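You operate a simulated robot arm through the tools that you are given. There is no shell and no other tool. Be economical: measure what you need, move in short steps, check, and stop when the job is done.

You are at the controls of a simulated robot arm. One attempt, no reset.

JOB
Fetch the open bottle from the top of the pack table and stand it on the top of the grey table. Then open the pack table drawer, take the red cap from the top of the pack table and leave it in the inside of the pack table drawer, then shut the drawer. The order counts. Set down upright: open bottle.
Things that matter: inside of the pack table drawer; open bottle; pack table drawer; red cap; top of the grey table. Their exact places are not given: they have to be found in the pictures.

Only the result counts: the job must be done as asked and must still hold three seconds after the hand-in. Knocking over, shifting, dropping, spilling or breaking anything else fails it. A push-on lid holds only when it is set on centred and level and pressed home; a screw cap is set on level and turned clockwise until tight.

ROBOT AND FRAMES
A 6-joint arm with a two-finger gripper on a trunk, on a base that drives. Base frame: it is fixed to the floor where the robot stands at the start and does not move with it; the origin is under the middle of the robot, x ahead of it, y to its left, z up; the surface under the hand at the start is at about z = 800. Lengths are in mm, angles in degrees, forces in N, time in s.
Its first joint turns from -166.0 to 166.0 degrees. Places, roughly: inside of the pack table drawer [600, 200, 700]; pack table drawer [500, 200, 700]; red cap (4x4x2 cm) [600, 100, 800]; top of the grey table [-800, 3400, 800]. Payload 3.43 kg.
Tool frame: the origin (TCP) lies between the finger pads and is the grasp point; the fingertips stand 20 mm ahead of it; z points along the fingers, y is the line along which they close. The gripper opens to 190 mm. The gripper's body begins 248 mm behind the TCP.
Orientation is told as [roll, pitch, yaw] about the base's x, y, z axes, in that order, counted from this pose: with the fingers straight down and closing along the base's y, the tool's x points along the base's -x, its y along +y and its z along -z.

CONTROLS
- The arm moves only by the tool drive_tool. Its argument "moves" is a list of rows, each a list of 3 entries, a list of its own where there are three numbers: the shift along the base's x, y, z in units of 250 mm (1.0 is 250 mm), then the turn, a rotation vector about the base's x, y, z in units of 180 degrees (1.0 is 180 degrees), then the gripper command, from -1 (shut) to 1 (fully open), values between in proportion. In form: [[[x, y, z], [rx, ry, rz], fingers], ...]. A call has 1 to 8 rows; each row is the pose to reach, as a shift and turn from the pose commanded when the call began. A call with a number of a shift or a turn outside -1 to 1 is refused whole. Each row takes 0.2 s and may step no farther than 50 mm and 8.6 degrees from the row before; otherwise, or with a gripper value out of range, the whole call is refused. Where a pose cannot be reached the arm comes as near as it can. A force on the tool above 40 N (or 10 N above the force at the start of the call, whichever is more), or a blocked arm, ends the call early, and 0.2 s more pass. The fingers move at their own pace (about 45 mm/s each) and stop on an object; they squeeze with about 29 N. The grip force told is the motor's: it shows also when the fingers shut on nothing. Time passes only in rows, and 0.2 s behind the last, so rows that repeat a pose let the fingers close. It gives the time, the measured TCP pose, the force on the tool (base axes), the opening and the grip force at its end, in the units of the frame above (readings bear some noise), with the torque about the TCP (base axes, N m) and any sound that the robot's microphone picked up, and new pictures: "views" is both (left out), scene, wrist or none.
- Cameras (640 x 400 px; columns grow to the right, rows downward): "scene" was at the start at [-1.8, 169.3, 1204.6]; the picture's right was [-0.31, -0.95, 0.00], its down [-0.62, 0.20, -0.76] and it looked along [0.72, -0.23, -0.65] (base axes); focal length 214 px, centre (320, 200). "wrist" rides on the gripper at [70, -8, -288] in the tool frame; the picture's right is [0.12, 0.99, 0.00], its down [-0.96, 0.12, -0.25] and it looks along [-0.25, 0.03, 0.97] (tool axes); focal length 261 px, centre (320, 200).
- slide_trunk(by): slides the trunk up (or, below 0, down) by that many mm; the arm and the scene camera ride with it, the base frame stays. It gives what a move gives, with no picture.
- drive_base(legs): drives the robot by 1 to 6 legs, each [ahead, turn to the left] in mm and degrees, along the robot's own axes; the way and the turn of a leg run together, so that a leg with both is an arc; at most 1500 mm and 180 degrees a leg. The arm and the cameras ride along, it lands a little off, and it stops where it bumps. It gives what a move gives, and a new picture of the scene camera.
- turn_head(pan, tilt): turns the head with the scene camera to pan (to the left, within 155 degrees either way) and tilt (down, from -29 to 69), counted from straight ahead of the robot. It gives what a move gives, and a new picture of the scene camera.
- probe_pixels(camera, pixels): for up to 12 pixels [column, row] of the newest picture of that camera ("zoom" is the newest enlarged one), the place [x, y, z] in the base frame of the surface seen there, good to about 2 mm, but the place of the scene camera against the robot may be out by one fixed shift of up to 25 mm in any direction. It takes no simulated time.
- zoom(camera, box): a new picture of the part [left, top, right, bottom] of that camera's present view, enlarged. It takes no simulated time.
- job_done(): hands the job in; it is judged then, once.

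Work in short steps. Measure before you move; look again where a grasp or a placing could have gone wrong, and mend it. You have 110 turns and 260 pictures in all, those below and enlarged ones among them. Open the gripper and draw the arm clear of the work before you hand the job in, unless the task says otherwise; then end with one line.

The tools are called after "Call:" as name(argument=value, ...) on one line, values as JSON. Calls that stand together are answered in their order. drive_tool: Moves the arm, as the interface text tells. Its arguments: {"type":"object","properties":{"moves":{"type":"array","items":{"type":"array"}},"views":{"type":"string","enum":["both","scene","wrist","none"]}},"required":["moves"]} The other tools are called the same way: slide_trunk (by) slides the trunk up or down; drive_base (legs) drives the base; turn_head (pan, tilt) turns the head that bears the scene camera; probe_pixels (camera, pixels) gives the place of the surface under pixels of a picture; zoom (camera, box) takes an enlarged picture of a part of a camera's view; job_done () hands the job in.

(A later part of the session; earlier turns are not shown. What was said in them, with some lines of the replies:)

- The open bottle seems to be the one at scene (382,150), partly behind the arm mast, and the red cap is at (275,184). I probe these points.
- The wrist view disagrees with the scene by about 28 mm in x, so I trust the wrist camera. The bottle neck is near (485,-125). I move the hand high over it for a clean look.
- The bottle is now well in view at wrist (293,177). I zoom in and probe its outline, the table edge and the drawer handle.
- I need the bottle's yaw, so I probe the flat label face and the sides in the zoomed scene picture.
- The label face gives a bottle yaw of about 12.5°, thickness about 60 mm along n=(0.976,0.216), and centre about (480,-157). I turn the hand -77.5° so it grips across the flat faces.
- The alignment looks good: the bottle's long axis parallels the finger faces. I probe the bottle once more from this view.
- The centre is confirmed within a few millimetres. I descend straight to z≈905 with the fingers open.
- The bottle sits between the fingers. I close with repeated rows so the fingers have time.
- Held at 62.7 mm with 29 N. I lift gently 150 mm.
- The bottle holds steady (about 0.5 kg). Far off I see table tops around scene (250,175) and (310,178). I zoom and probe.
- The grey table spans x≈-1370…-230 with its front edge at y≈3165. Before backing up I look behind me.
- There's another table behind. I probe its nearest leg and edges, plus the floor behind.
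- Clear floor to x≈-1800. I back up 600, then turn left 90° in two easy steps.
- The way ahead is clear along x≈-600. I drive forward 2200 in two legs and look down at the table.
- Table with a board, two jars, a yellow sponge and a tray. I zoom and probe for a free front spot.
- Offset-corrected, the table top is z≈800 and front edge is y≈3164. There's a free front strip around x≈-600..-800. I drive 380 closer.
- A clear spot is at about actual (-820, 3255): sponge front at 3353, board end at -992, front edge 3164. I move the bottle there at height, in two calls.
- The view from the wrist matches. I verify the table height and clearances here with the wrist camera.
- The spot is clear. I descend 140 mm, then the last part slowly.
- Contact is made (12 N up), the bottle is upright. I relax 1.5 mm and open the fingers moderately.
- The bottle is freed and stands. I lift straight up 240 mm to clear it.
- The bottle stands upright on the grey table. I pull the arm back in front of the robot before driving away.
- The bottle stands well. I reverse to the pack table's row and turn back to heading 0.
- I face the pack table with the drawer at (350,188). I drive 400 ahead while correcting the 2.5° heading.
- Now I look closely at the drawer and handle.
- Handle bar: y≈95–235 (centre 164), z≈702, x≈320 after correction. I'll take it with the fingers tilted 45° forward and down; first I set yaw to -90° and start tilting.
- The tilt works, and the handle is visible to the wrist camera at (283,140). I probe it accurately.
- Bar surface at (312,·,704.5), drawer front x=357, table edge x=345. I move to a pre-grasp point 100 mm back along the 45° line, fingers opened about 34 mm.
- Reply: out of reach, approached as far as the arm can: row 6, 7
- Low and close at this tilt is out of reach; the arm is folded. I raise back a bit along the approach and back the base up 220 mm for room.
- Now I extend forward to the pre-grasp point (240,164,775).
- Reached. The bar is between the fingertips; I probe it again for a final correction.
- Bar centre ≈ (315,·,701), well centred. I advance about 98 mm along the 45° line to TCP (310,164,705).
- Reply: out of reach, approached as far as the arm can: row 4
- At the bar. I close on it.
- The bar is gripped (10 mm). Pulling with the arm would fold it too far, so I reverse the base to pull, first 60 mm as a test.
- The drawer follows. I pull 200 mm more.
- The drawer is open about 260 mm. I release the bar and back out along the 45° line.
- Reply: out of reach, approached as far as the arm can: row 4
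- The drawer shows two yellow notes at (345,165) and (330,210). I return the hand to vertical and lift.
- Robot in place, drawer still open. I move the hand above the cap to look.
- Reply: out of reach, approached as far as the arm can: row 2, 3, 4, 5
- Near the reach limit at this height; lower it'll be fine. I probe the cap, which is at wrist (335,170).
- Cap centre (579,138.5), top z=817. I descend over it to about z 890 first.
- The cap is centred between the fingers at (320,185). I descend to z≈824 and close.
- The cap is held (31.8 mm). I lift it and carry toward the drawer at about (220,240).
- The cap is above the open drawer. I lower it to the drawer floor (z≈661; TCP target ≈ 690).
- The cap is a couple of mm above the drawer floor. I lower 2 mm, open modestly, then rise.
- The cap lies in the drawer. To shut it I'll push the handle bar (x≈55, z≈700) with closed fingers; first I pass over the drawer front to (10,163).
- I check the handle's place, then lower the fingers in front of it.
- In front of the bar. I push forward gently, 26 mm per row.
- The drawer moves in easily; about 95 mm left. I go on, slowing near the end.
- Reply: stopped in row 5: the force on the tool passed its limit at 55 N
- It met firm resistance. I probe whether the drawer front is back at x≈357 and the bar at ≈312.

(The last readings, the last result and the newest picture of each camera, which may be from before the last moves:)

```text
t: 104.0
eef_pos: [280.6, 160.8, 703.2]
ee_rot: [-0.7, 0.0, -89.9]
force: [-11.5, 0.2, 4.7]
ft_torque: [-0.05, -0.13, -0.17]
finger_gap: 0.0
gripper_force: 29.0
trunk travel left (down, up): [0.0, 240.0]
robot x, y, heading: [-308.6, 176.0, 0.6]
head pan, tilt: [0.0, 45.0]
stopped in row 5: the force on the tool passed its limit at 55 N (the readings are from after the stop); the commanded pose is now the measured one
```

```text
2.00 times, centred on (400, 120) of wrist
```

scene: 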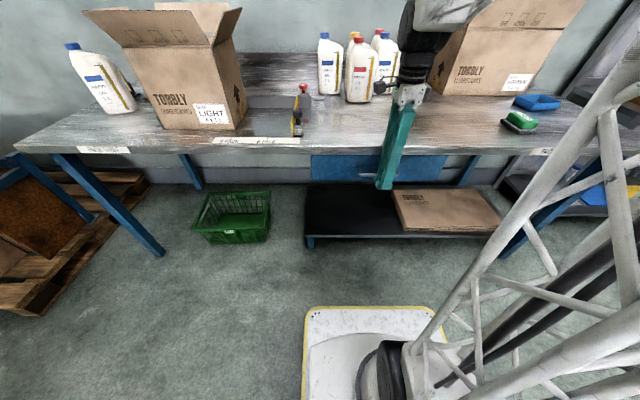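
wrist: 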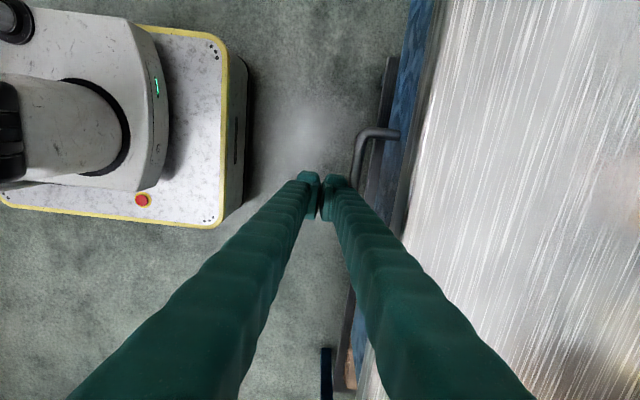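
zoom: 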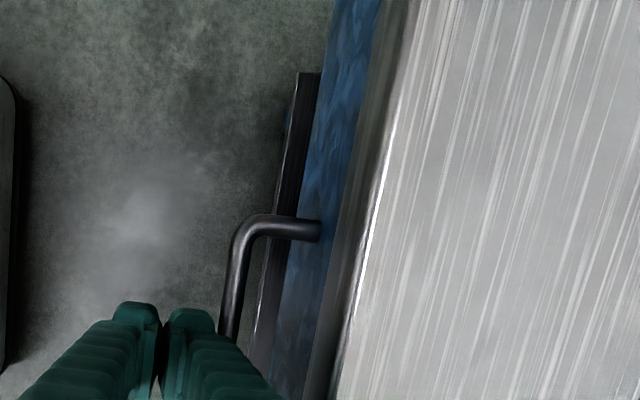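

The drawer is back at its closed position (bar 312, front 356). I withdraw the hand, raise it clear and open it.

Call:
drive_tool(moves=[[[-0.1, 0, 0], [0, 0, 0], -1], [[-0.28, 0, 0], [0, 0, 0], -1], [[-0.4, 0, 0.14], [0, 0, 0], -1], [[-0.4, 0, 0.32], [0, 0, 0], -0.6], [[-0.4, 0, 0.5], [0, 0, 0], -0.4], [[-0.4, 0, 0.68], [0, 0, 0], -0.4], [[-0.4, 0, 0.86], [0, 0, 0], -0.4], [[-0.4, 0, 1.0], [0, 0, 0], -0.4]])

Call:
zoom(camera="scene", box=[280, 80, 480, 220])

Call:
turn_head(pan=98, tilt=15)

Call:
zoom(camera="scene", box=[220, 120, 440, 260])

```text
t: 105.8
eef_pos: [181.8, 159.1, 954.9]
ee_rot: [-0.5, 0.2, -89.9]
force: [-0.2, -0.6, -0.2]
ft_torque: [-0.01, 0.0, -0.03]
finger_gap: 57.3
gripper_force: 0.0
trunk travel left (down, up): [0.0, 240.0]
robot x, y, heading: [-313.3, 175.9, 0.3]
head pan, tilt: [0.0, 45.0]
```

scene: 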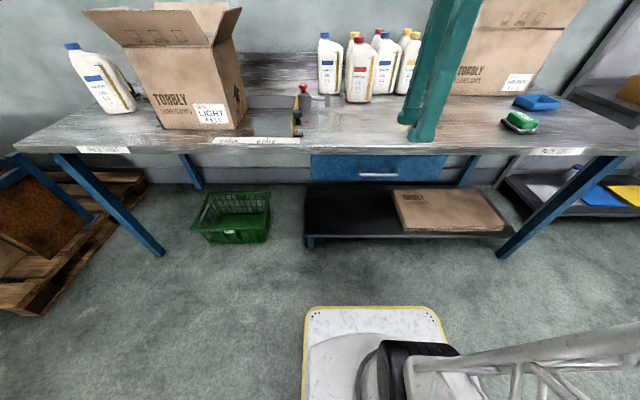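
wrist: 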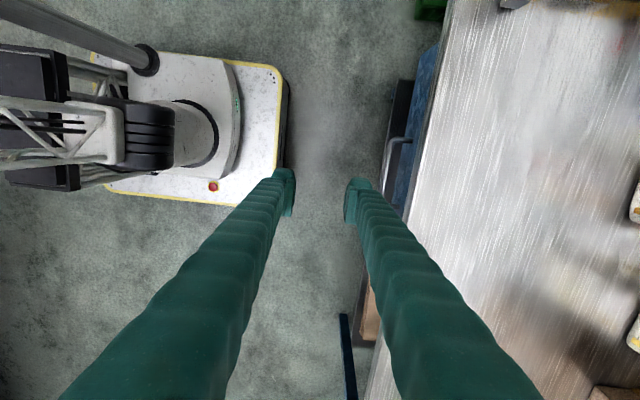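

```text
2.86 times, centred on (380, 150) of scene
```

zoom: 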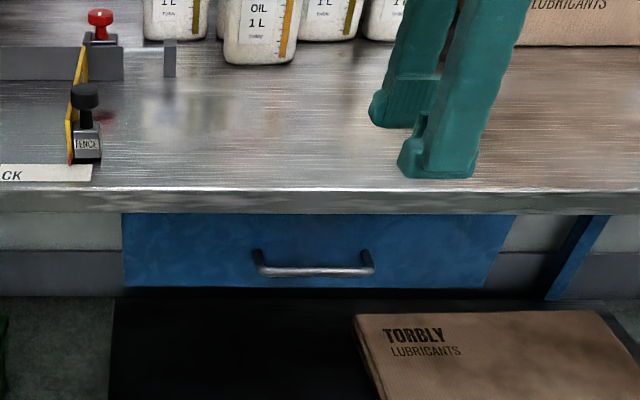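

```text
t: 107.6
eef_pos: [181.2, 160.4, 955.2]
ee_rot: [-0.7, 0.2, -89.9]
force: [-0.2, -0.1, 0.4]
ft_torque: [0.01, 0.0, -0.02]
finger_gap: 57.1
gripper_force: 0.0
trunk travel left (down, up): [0.0, 240.0]
robot x, y, heading: [-308.1, 173.6, 0.3]
head pan, tilt: [98.0, 15.0]
```

scene: 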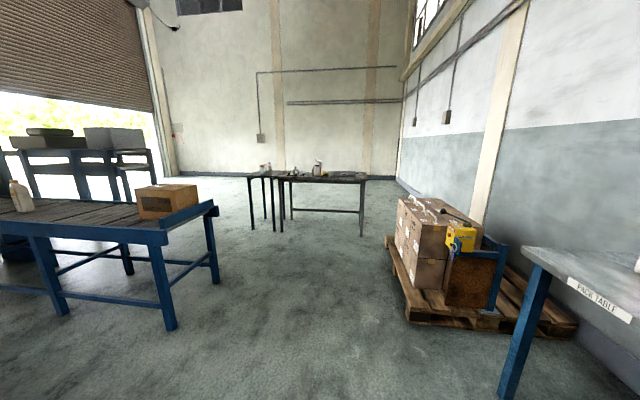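

```text
2.86 times, centred on (330, 190) of scene
```

zoom: 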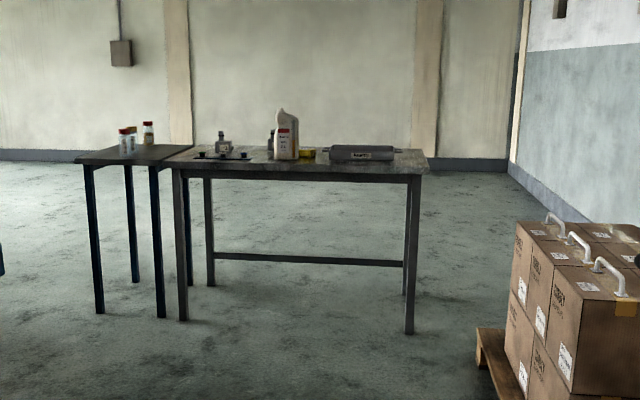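

The bottle stands upright on the grey table, the cap is in the shut drawer, and the hand is open and clear. I hand in.

Call:
job_done()

```text
The job is handed in.
```

The open bottle stands upright on the grey table, and the red cap is in the shut pack table drawer; I did the steps in the order asked and have handed the job in.
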